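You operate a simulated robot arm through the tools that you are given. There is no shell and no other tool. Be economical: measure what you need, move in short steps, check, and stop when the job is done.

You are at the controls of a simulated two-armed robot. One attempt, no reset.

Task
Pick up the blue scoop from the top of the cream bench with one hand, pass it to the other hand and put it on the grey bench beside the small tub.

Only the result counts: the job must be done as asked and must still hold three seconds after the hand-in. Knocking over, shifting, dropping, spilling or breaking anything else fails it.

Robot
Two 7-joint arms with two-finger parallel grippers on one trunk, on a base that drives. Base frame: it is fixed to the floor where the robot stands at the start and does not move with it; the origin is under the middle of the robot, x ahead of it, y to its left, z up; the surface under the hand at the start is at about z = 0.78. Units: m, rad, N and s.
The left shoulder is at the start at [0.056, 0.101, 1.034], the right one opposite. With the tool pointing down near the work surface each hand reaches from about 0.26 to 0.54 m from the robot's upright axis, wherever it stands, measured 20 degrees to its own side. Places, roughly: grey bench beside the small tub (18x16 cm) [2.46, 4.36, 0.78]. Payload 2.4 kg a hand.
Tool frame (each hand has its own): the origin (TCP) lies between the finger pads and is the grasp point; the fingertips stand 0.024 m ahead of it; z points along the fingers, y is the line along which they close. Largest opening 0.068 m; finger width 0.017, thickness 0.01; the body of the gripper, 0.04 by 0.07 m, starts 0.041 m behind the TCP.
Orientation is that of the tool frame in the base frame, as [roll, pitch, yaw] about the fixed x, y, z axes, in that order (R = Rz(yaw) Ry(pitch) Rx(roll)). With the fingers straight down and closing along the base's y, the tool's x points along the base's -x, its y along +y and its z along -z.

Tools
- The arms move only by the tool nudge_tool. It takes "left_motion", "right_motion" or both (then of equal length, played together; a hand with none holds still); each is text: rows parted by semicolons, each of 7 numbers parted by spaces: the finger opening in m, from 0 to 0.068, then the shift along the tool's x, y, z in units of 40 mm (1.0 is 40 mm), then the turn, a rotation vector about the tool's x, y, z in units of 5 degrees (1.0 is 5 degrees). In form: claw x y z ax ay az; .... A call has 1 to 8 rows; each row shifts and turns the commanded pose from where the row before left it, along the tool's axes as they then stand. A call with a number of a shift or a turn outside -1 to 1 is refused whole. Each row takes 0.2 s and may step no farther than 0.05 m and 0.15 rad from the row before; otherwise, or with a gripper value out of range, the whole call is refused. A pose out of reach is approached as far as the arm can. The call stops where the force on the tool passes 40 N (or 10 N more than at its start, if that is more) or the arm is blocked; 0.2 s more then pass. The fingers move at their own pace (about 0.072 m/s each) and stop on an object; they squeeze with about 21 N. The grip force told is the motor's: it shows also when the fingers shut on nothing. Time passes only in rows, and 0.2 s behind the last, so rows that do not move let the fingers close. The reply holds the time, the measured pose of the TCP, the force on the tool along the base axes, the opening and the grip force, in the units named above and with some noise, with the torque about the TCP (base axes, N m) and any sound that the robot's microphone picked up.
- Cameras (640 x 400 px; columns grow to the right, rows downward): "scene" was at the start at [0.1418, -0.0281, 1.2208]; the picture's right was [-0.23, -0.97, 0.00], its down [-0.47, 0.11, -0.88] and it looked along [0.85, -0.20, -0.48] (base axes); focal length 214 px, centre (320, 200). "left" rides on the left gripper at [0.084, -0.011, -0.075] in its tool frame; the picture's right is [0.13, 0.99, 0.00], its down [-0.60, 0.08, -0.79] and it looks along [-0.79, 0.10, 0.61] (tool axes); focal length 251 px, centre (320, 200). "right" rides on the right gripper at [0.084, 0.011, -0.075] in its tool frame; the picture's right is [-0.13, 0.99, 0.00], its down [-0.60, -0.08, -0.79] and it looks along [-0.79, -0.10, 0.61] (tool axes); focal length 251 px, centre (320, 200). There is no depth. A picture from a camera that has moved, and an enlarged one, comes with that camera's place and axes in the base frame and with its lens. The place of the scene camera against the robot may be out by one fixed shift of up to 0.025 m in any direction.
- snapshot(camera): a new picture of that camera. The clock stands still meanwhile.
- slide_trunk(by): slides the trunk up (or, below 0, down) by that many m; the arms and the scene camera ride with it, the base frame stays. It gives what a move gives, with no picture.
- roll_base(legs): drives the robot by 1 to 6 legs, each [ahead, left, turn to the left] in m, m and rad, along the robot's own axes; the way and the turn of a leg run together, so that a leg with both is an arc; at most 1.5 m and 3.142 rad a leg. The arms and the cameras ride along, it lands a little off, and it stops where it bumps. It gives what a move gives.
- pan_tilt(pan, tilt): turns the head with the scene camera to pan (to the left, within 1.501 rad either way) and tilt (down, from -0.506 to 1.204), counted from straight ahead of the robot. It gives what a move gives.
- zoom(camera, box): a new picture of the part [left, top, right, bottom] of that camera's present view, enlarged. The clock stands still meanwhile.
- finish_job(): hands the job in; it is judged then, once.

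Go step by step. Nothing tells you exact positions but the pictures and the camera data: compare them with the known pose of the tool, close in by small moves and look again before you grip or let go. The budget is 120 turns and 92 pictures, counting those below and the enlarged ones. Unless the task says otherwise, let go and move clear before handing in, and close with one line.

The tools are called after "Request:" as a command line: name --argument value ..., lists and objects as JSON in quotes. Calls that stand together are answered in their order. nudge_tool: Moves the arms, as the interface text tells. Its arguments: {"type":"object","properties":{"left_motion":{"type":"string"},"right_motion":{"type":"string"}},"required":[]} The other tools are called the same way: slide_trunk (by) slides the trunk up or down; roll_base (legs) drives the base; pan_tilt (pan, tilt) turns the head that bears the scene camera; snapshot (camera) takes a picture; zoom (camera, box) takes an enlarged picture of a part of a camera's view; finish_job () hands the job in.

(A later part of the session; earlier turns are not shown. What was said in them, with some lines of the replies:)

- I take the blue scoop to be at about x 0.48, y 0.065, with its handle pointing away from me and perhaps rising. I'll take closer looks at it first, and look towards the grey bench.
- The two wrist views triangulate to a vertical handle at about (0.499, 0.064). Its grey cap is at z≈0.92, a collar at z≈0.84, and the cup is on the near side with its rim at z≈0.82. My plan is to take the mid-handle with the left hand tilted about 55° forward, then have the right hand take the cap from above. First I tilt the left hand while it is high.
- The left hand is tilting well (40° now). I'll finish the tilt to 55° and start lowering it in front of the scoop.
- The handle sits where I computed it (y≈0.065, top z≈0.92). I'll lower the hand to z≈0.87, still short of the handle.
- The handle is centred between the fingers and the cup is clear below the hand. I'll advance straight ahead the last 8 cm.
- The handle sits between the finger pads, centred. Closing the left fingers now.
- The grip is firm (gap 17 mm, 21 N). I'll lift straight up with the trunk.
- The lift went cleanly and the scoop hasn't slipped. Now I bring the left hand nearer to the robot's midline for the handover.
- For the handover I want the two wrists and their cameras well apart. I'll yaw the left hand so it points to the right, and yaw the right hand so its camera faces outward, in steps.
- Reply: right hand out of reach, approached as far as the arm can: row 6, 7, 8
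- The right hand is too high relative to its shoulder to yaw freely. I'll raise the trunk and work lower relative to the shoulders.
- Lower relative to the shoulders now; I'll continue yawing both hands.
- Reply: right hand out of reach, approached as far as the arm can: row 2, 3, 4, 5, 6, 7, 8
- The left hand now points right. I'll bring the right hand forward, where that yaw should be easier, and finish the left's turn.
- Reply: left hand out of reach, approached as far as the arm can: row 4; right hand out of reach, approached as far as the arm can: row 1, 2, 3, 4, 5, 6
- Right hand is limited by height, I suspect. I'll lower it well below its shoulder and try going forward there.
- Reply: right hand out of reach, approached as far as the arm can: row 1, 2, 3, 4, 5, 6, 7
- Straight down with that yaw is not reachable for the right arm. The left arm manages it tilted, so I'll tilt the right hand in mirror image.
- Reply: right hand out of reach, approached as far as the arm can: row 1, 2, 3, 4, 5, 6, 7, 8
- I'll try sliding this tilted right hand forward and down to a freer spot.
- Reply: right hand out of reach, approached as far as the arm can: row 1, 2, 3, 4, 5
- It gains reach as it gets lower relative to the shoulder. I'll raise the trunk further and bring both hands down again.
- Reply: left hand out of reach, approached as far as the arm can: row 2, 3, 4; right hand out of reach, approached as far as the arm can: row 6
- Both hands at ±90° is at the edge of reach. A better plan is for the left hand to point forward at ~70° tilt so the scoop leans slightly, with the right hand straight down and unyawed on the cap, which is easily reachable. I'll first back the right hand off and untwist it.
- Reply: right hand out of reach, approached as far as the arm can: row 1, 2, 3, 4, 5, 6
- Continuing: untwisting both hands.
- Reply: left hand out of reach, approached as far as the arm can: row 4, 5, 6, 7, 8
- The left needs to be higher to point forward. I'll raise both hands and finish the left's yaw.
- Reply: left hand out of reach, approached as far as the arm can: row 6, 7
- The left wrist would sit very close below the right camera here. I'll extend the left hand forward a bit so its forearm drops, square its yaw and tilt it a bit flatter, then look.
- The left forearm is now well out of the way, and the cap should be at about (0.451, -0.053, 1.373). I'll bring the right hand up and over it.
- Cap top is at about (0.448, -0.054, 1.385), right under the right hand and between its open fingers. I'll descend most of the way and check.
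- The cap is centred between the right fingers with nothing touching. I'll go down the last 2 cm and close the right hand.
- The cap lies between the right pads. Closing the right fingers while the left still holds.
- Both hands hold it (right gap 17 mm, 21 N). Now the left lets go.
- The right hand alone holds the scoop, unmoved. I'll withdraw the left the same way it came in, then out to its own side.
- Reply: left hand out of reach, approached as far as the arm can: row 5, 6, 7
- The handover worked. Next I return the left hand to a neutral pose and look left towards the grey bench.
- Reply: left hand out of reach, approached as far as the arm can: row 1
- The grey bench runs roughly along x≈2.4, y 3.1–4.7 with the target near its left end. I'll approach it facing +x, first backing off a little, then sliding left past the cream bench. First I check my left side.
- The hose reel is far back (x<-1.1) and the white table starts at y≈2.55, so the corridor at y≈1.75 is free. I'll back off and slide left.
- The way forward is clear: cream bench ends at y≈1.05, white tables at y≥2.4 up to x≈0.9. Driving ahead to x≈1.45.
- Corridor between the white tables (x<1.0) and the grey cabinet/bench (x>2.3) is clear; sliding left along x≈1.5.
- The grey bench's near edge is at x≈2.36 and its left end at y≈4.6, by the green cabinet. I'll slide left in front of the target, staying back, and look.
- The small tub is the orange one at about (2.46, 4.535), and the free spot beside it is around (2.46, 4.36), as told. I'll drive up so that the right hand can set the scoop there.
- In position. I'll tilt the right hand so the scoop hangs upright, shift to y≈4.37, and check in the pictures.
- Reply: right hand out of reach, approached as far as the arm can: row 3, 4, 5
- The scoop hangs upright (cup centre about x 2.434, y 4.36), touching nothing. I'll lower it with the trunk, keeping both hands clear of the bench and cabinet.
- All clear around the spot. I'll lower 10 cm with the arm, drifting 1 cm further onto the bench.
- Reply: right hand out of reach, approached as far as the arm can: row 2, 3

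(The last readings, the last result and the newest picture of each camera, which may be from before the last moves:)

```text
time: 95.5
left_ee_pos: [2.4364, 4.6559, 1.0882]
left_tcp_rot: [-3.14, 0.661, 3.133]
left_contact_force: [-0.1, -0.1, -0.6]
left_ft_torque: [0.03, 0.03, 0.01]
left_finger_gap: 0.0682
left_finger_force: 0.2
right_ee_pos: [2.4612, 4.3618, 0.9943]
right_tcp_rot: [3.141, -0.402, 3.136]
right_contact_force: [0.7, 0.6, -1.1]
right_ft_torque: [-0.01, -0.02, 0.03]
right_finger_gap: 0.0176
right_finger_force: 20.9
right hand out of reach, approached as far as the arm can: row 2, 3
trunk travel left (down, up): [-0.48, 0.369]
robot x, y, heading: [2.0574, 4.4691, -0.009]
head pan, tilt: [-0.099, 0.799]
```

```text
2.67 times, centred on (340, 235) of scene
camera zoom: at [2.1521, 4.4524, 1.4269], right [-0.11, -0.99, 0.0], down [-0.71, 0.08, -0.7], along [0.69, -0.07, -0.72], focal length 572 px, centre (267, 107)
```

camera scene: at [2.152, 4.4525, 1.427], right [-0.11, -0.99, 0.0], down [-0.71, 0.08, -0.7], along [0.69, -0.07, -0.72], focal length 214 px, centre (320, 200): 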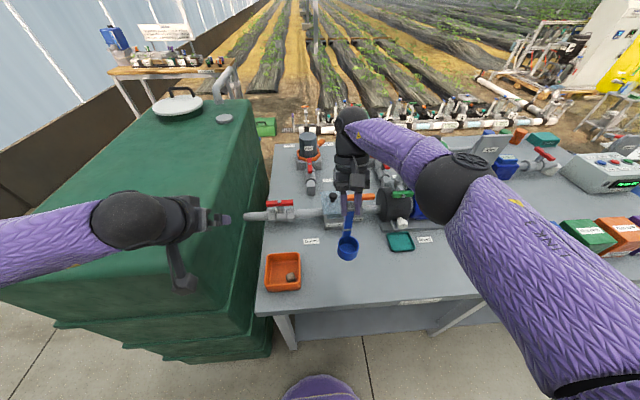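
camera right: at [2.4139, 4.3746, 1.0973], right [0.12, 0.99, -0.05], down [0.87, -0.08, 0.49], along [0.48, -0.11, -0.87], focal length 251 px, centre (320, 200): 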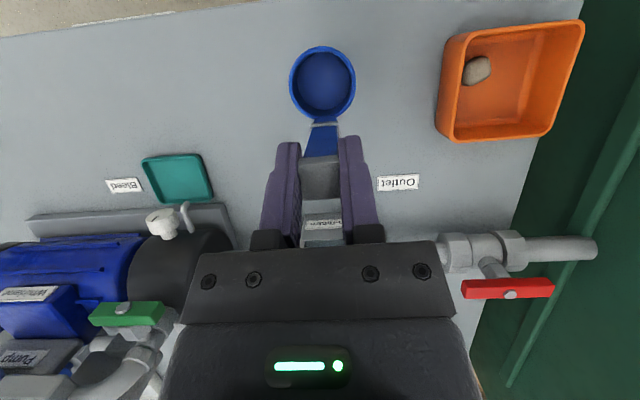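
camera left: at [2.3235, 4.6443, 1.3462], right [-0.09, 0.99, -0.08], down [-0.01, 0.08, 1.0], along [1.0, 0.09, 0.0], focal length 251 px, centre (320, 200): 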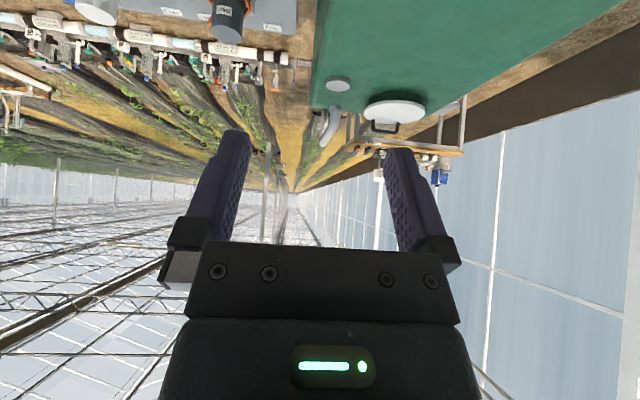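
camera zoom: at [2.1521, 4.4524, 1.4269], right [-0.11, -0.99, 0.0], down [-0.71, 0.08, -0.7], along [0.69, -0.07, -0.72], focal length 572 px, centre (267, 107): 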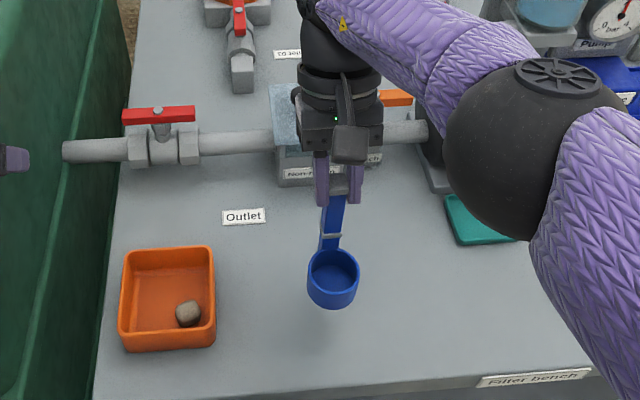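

The arm is near its lower limit, so I'll use the base (3 cm ahead) and the trunk for the rest, stopping just above the bench.

Request:
roll_base --legs '[[0.03, 0, 0]]'

Request:
slide_trunk --by -0.062

Request:
snapshot --camera "right"

Request:
zoom --camera "scene" --box '[240, 180, 440, 330]'

```text
time: 96.4
left_ee_pos: [2.4686, 4.6534, 1.0868]
left_tcp_rot: [-3.139, 0.661, 3.129]
left_contact_force: [0.3, -0.1, 0.0]
left_ft_torque: [-0.03, 0.0, -0.01]
left_finger_gap: 0.0679
left_finger_force: 0.1
right_ee_pos: [2.4921, 4.362, 0.9943]
right_tcp_rot: [3.141, -0.407, 3.133]
right_contact_force: [0.8, -1.0, -0.8]
right_ft_torque: [-0.01, 0.01, 0.0]
right_finger_gap: 0.0174
right_finger_force: 20.7
trunk travel left (down, up): [-0.48, 0.369]
robot x, y, heading: [2.0887, 4.4664, -0.008]
head pan, tilt: [-0.099, 0.799]
```

```text
time: 96.8
left_ee_pos: [2.4667, 4.6542, 1.0735]
left_tcp_rot: [-3.139, 0.673, 3.132]
left_contact_force: [-7.1, -0.5, 10.3]
left_ft_torque: [0.35, 0.1, 0.25]
left_finger_gap: 0.068
left_finger_force: 0.0
right_ee_pos: [2.4912, 4.3622, 0.9769]
right_tcp_rot: [-3.141, -0.402, 3.137]
right_contact_force: [-0.2, -0.4, -0.1]
right_ft_torque: [0.0, 0.0, -0.01]
right_finger_gap: 0.0177
right_finger_force: 20.7
trunk travel left (down, up): [-0.463, 0.387]
robot x, y, heading: [2.0861, 4.469, -0.007]
head pan, tilt: [-0.099, 0.799]
stopped: the force on the tool passed its limit at 61 N (the readings are from after the stop); the commanded pose is now the measured one
```

```text
29 pictures are left
camera right: at [2.4431, 4.3744, 1.08], right [0.12, 0.99, -0.05], down [0.87, -0.08, 0.49], along [0.48, -0.11, -0.87], focal length 251 px, centre (320, 200)
```

right: 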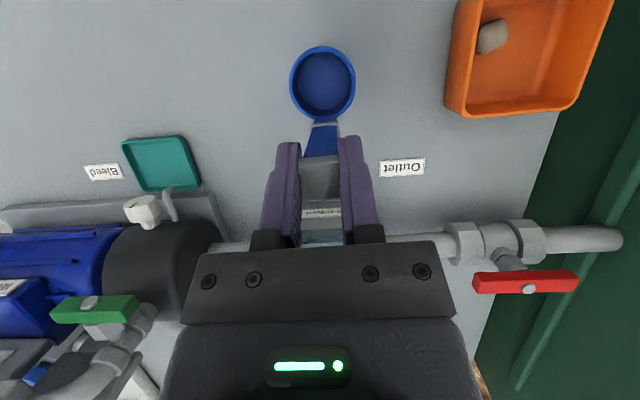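

```text
2.67 times, centred on (340, 255) of scene
camera zoom: at [2.1826, 4.452, 1.4096], right [-0.11, -0.99, 0.0], down [-0.71, 0.08, -0.7], along [0.69, -0.07, -0.72], focal length 572 px, centre (267, 53)
```

zoom: 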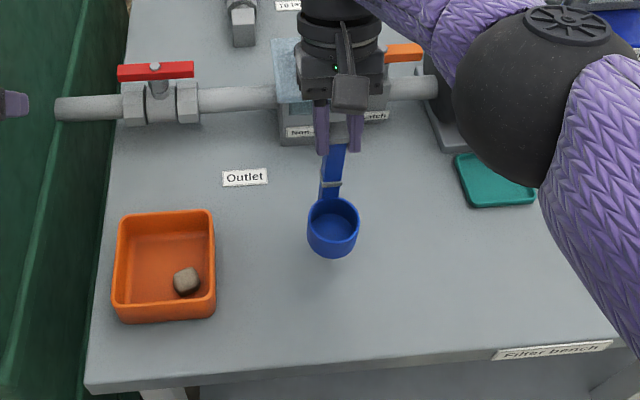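

The left hand touched the green cabinet's top, which is higher than I judged. Nothing seems displaced, so I'll raise the left hand well clear first and check it.

Request:
nudge_tool --left_motion "0.068 -0.45 0 -0.56 0 0 0; 0.068 -0.45 0 -0.56 0 0 0; 0.068 -0.45 0 -0.56 0 0 0; 0.068 -0.45 0 -0.56 0 0 0; 0.068 -0.45 0 -0.56 0 0 0; 0.068 0 0 0 0 0 0"

Request:
snapshot --camera "scene"

```text
time: 98.2
left_ee_pos: [2.4703, 4.6524, 1.2187]
left_tcp_rot: [3.141, 0.671, 3.13]
left_contact_force: [-0.7, 0.2, 0.7]
left_ft_torque: [0.02, 0.03, -0.03]
left_finger_gap: 0.0678
left_finger_force: 0.0
right_ee_pos: [2.4912, 4.3626, 0.9772]
right_tcp_rot: [-3.141, -0.404, 3.135]
right_contact_force: [-0.5, -0.4, -0.4]
right_ft_torque: [0.01, 0.01, 0.02]
right_finger_gap: 0.0177
right_finger_force: 20.7
trunk travel left (down, up): [-0.463, 0.387]
robot x, y, heading: [2.0858, 4.469, -0.008]
head pan, tilt: [-0.099, 0.799]
```

```text
27 pictures are left
camera scene: at [2.1846, 4.4523, 1.4098], right [-0.11, -0.99, 0.0], down [-0.71, 0.08, -0.7], along [0.69, -0.07, -0.72], focal length 214 px, centre (320, 200)
```

scene: 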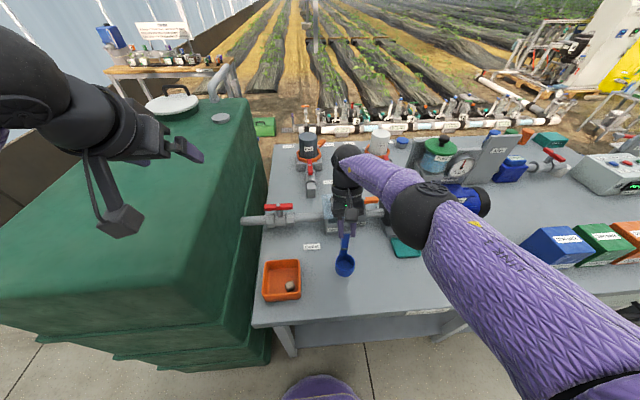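

Left hand is clear and the cabinet is unchanged. Lowering the trunk to just above contact.

Request:
slide_trunk --by -0.046

Request:
snapshot --camera "right"

Request:
zoom --camera "scene" --box '[240, 200, 440, 350]'

```text
time: 99.1
left_ee_pos: [2.4685, 4.655, 1.1717]
left_tcp_rot: [-3.141, 0.669, 3.133]
left_contact_force: [0.0, -0.7, 0.0]
left_ft_torque: [-0.02, -0.01, -0.01]
left_finger_gap: 0.0678
left_finger_force: 0.1
right_ee_pos: [2.4924, 4.3635, 0.93]
right_tcp_rot: [3.141, -0.406, 3.135]
right_contact_force: [0.0, -0.1, -1.4]
right_ft_torque: [0.0, -0.06, -0.01]
right_finger_gap: 0.017
right_finger_force: 20.8
trunk travel left (down, up): [-0.417, 0.433]
robot x, y, heading: [2.0897, 4.4649, -0.004]
head pan, tilt: [-0.099, 0.799]
```

```text
26 pictures are left
camera right: at [2.4445, 4.3745, 1.034], right [0.12, 0.99, -0.05], down [0.87, -0.08, 0.49], along [0.48, -0.11, -0.87], focal length 251 px, centre (320, 200)
```

right: 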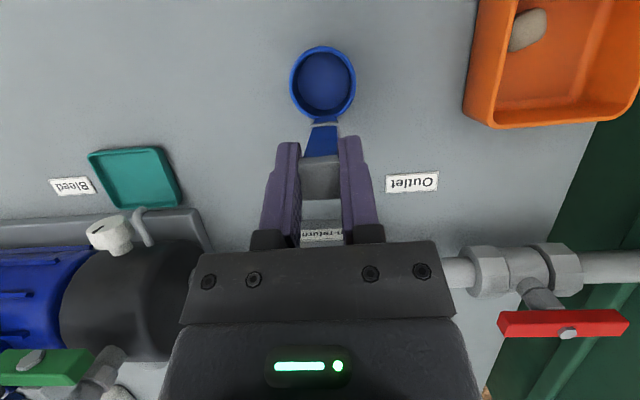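

```text
2.67 times, centred on (340, 275) of scene
camera zoom: at [2.1897, 4.4522, 1.3635], right [-0.11, -0.99, 0.0], down [-0.71, 0.08, -0.7], along [0.69, -0.07, -0.72], focal length 572 px, centre (267, 0)
```

zoom: 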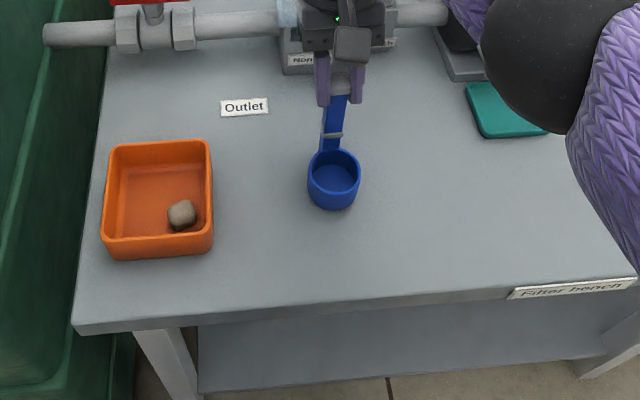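

Nearly on the bench. A few more millimetres with force watched.

Request:
slide_trunk --by -0.006

Request:
slide_trunk --by -0.003

Request:
zoom --camera "scene" --box '[290, 230, 390, 305]'

```text
time: 99.7
left_ee_pos: [2.4689, 4.6541, 1.1652]
left_tcp_rot: [-3.141, 0.671, 3.131]
left_contact_force: [0.2, -0.3, -0.3]
left_ft_torque: [-0.01, -0.03, 0.0]
left_finger_gap: 0.068
left_finger_force: 0.1
right_ee_pos: [2.4918, 4.3637, 0.9245]
right_tcp_rot: [-3.141, -0.406, 3.134]
right_contact_force: [0.2, -0.1, -0.7]
right_ft_torque: [0.01, -0.01, -0.02]
right_finger_gap: 0.0174
right_finger_force: 20.6
trunk travel left (down, up): [-0.411, 0.439]
robot x, y, heading: [2.0879, 4.4664, -0.006]
head pan, tilt: [-0.099, 0.799]
```

```text
time: 100.2
left_ee_pos: [2.4685, 4.6546, 1.1622]
left_tcp_rot: [-3.139, 0.67, 3.131]
left_contact_force: [0.8, 0.0, 0.7]
left_ft_torque: [0.05, 0.03, 0.0]
left_finger_gap: 0.0682
left_finger_force: 0.1
right_ee_pos: [2.4909, 4.3635, 0.923]
right_tcp_rot: [-3.141, -0.401, 3.134]
right_contact_force: [0.8, -1.8, 16.9]
right_ft_torque: [-0.04, -0.02, 0.01]
right_finger_gap: 0.0177
right_finger_force: 20.7
trunk travel left (down, up): [-0.408, 0.442]
robot x, y, heading: [2.0853, 4.468, -0.006]
head pan, tilt: [-0.099, 0.799]
```

```text
5.33 times, centred on (340, 268) of scene
camera zoom: at [2.1903, 4.4522, 1.3547], right [-0.11, -0.99, 0.0], down [-0.71, 0.08, -0.7], along [0.69, -0.07, -0.72], focal length 1144 px, centre (213, -160)
```

zoom: 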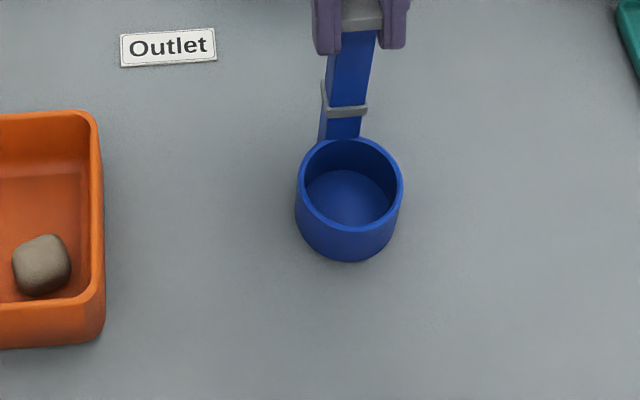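

The scoop is standing on the bench (17 N contact). Opening the right fingers slowly.

Request:
nudge_tool --right_motion "0.022 0 0 0 0 0 0; 0.03 0 0 0 0 0 0; 0.05 0 0 0 0 0 0; 0.068 0 0 0 0 0 0; 0.068 0 0 0 0 0 0"

Request:
zoom --camera "scene" --box '[260, 200, 420, 320]'

Request:
snapshot --camera "right"

```text
time: 101.4
left_ee_pos: [2.4694, 4.6541, 1.1611]
left_tcp_rot: [-3.14, 0.669, 3.133]
left_contact_force: [0.1, 0.7, 0.4]
left_ft_torque: [-0.01, 0.0, -0.02]
left_finger_gap: 0.0681
left_finger_force: 0.0
right_ee_pos: [2.4918, 4.3622, 0.9213]
right_tcp_rot: [3.14, -0.404, 3.135]
right_contact_force: [0.3, -0.1, -0.9]
right_ft_torque: [0.01, 0.0, 0.02]
right_finger_gap: 0.068
right_finger_force: 0.0
trunk travel left (down, up): [-0.408, 0.442]
robot x, y, heading: [2.0862, 4.4659, -0.012]
head pan, tilt: [-0.099, 0.799]
```

```text
3.33 times, centred on (340, 260) of scene
camera zoom: at [2.1912, 4.4522, 1.3545], right [-0.11, -0.99, 0.0], down [-0.71, 0.08, -0.7], along [0.69, -0.07, -0.72], focal length 715 px, centre (253, 0)
```

zoom: 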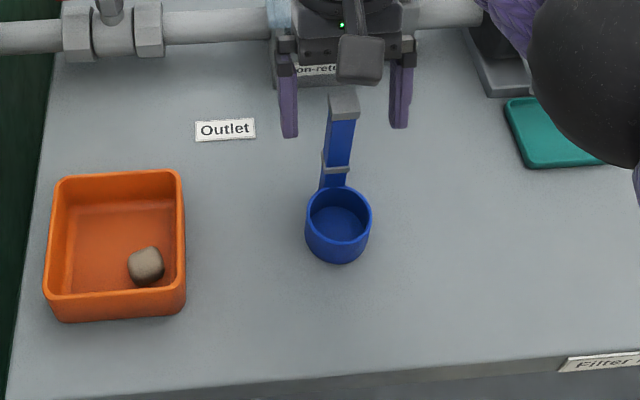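

```text
22 pictures are left
camera right: at [2.4446, 4.3744, 1.0248], right [0.13, 0.99, -0.05], down [0.87, -0.08, 0.49], along [0.48, -0.11, -0.87], focal length 251 px, centre (320, 200)
```

right: 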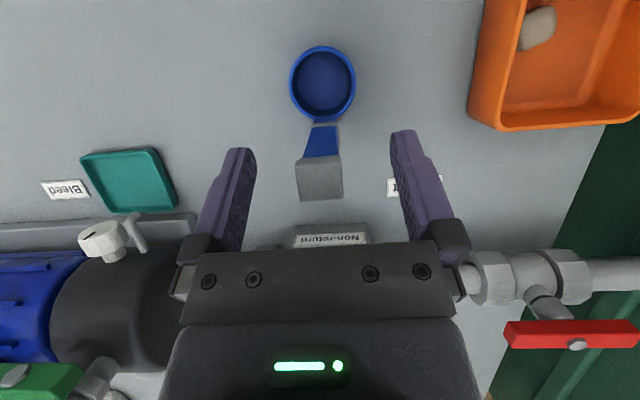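

The scoop stands upright by itself. I'll raise the trunk straight up to clear both hands.

Request:
slide_trunk --by 0.15

Request:
snapshot --camera "scene"

Request:
snapshot --camera "right"

```text
time: 103.2
left_ee_pos: [2.469, 4.6537, 1.3116]
left_tcp_rot: [-3.141, 0.67, 3.132]
left_contact_force: [0.0, -0.5, 0.6]
left_ft_torque: [-0.02, 0.0, -0.03]
left_finger_gap: 0.068
left_finger_force: 0.1
right_ee_pos: [2.4908, 4.3614, 1.0755]
right_tcp_rot: [3.14, -0.395, 3.136]
right_contact_force: [0.6, 0.7, -0.1]
right_ft_torque: [0.0, 0.0, -0.01]
right_finger_gap: 0.0681
right_finger_force: 0.1
trunk travel left (down, up): [-0.558, 0.292]
robot x, y, heading: [2.0852, 4.4717, -0.008]
head pan, tilt: [-0.099, 0.799]
```

```text
21 pictures are left
camera scene: at [2.177, 4.4524, 1.505], right [-0.11, -0.99, 0.0], down [-0.71, 0.08, -0.7], along [0.69, -0.07, -0.72], focal length 214 px, centre (320, 200)
```

scene: 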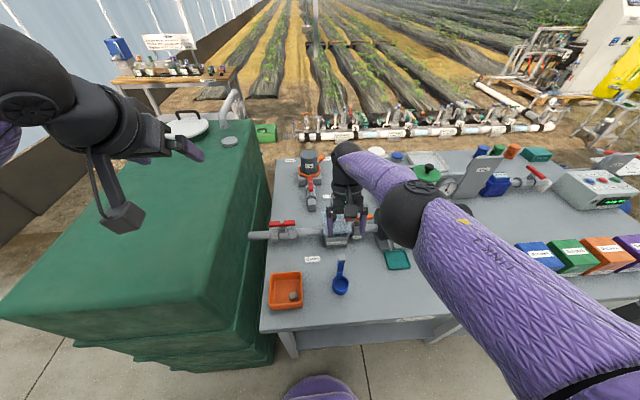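

```text
20 pictures are left
camera right: at [2.4428, 4.3743, 1.178], right [0.13, 0.99, -0.05], down [0.86, -0.08, 0.5], along [0.49, -0.11, -0.87], focal length 251 px, centre (320, 200)
```

right: 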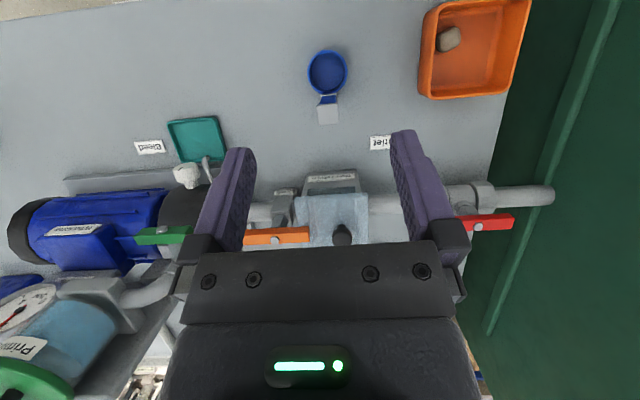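

The scoop is standing on the grey bench at about (2.46, 4.36), beside the orange tub. Both hands are empty and clear, so I'm handing in.

Request:
finish_job

```text
The job is handed in.
```

The blue scoop was picked up with the left hand, passed to the right in the air, and set upright on the grey bench beside the small orange tub. While lowering at the grey bench, the left hand bumped the top of the green cabinet (61 N). I saw nothing move in the pictures afterwards.
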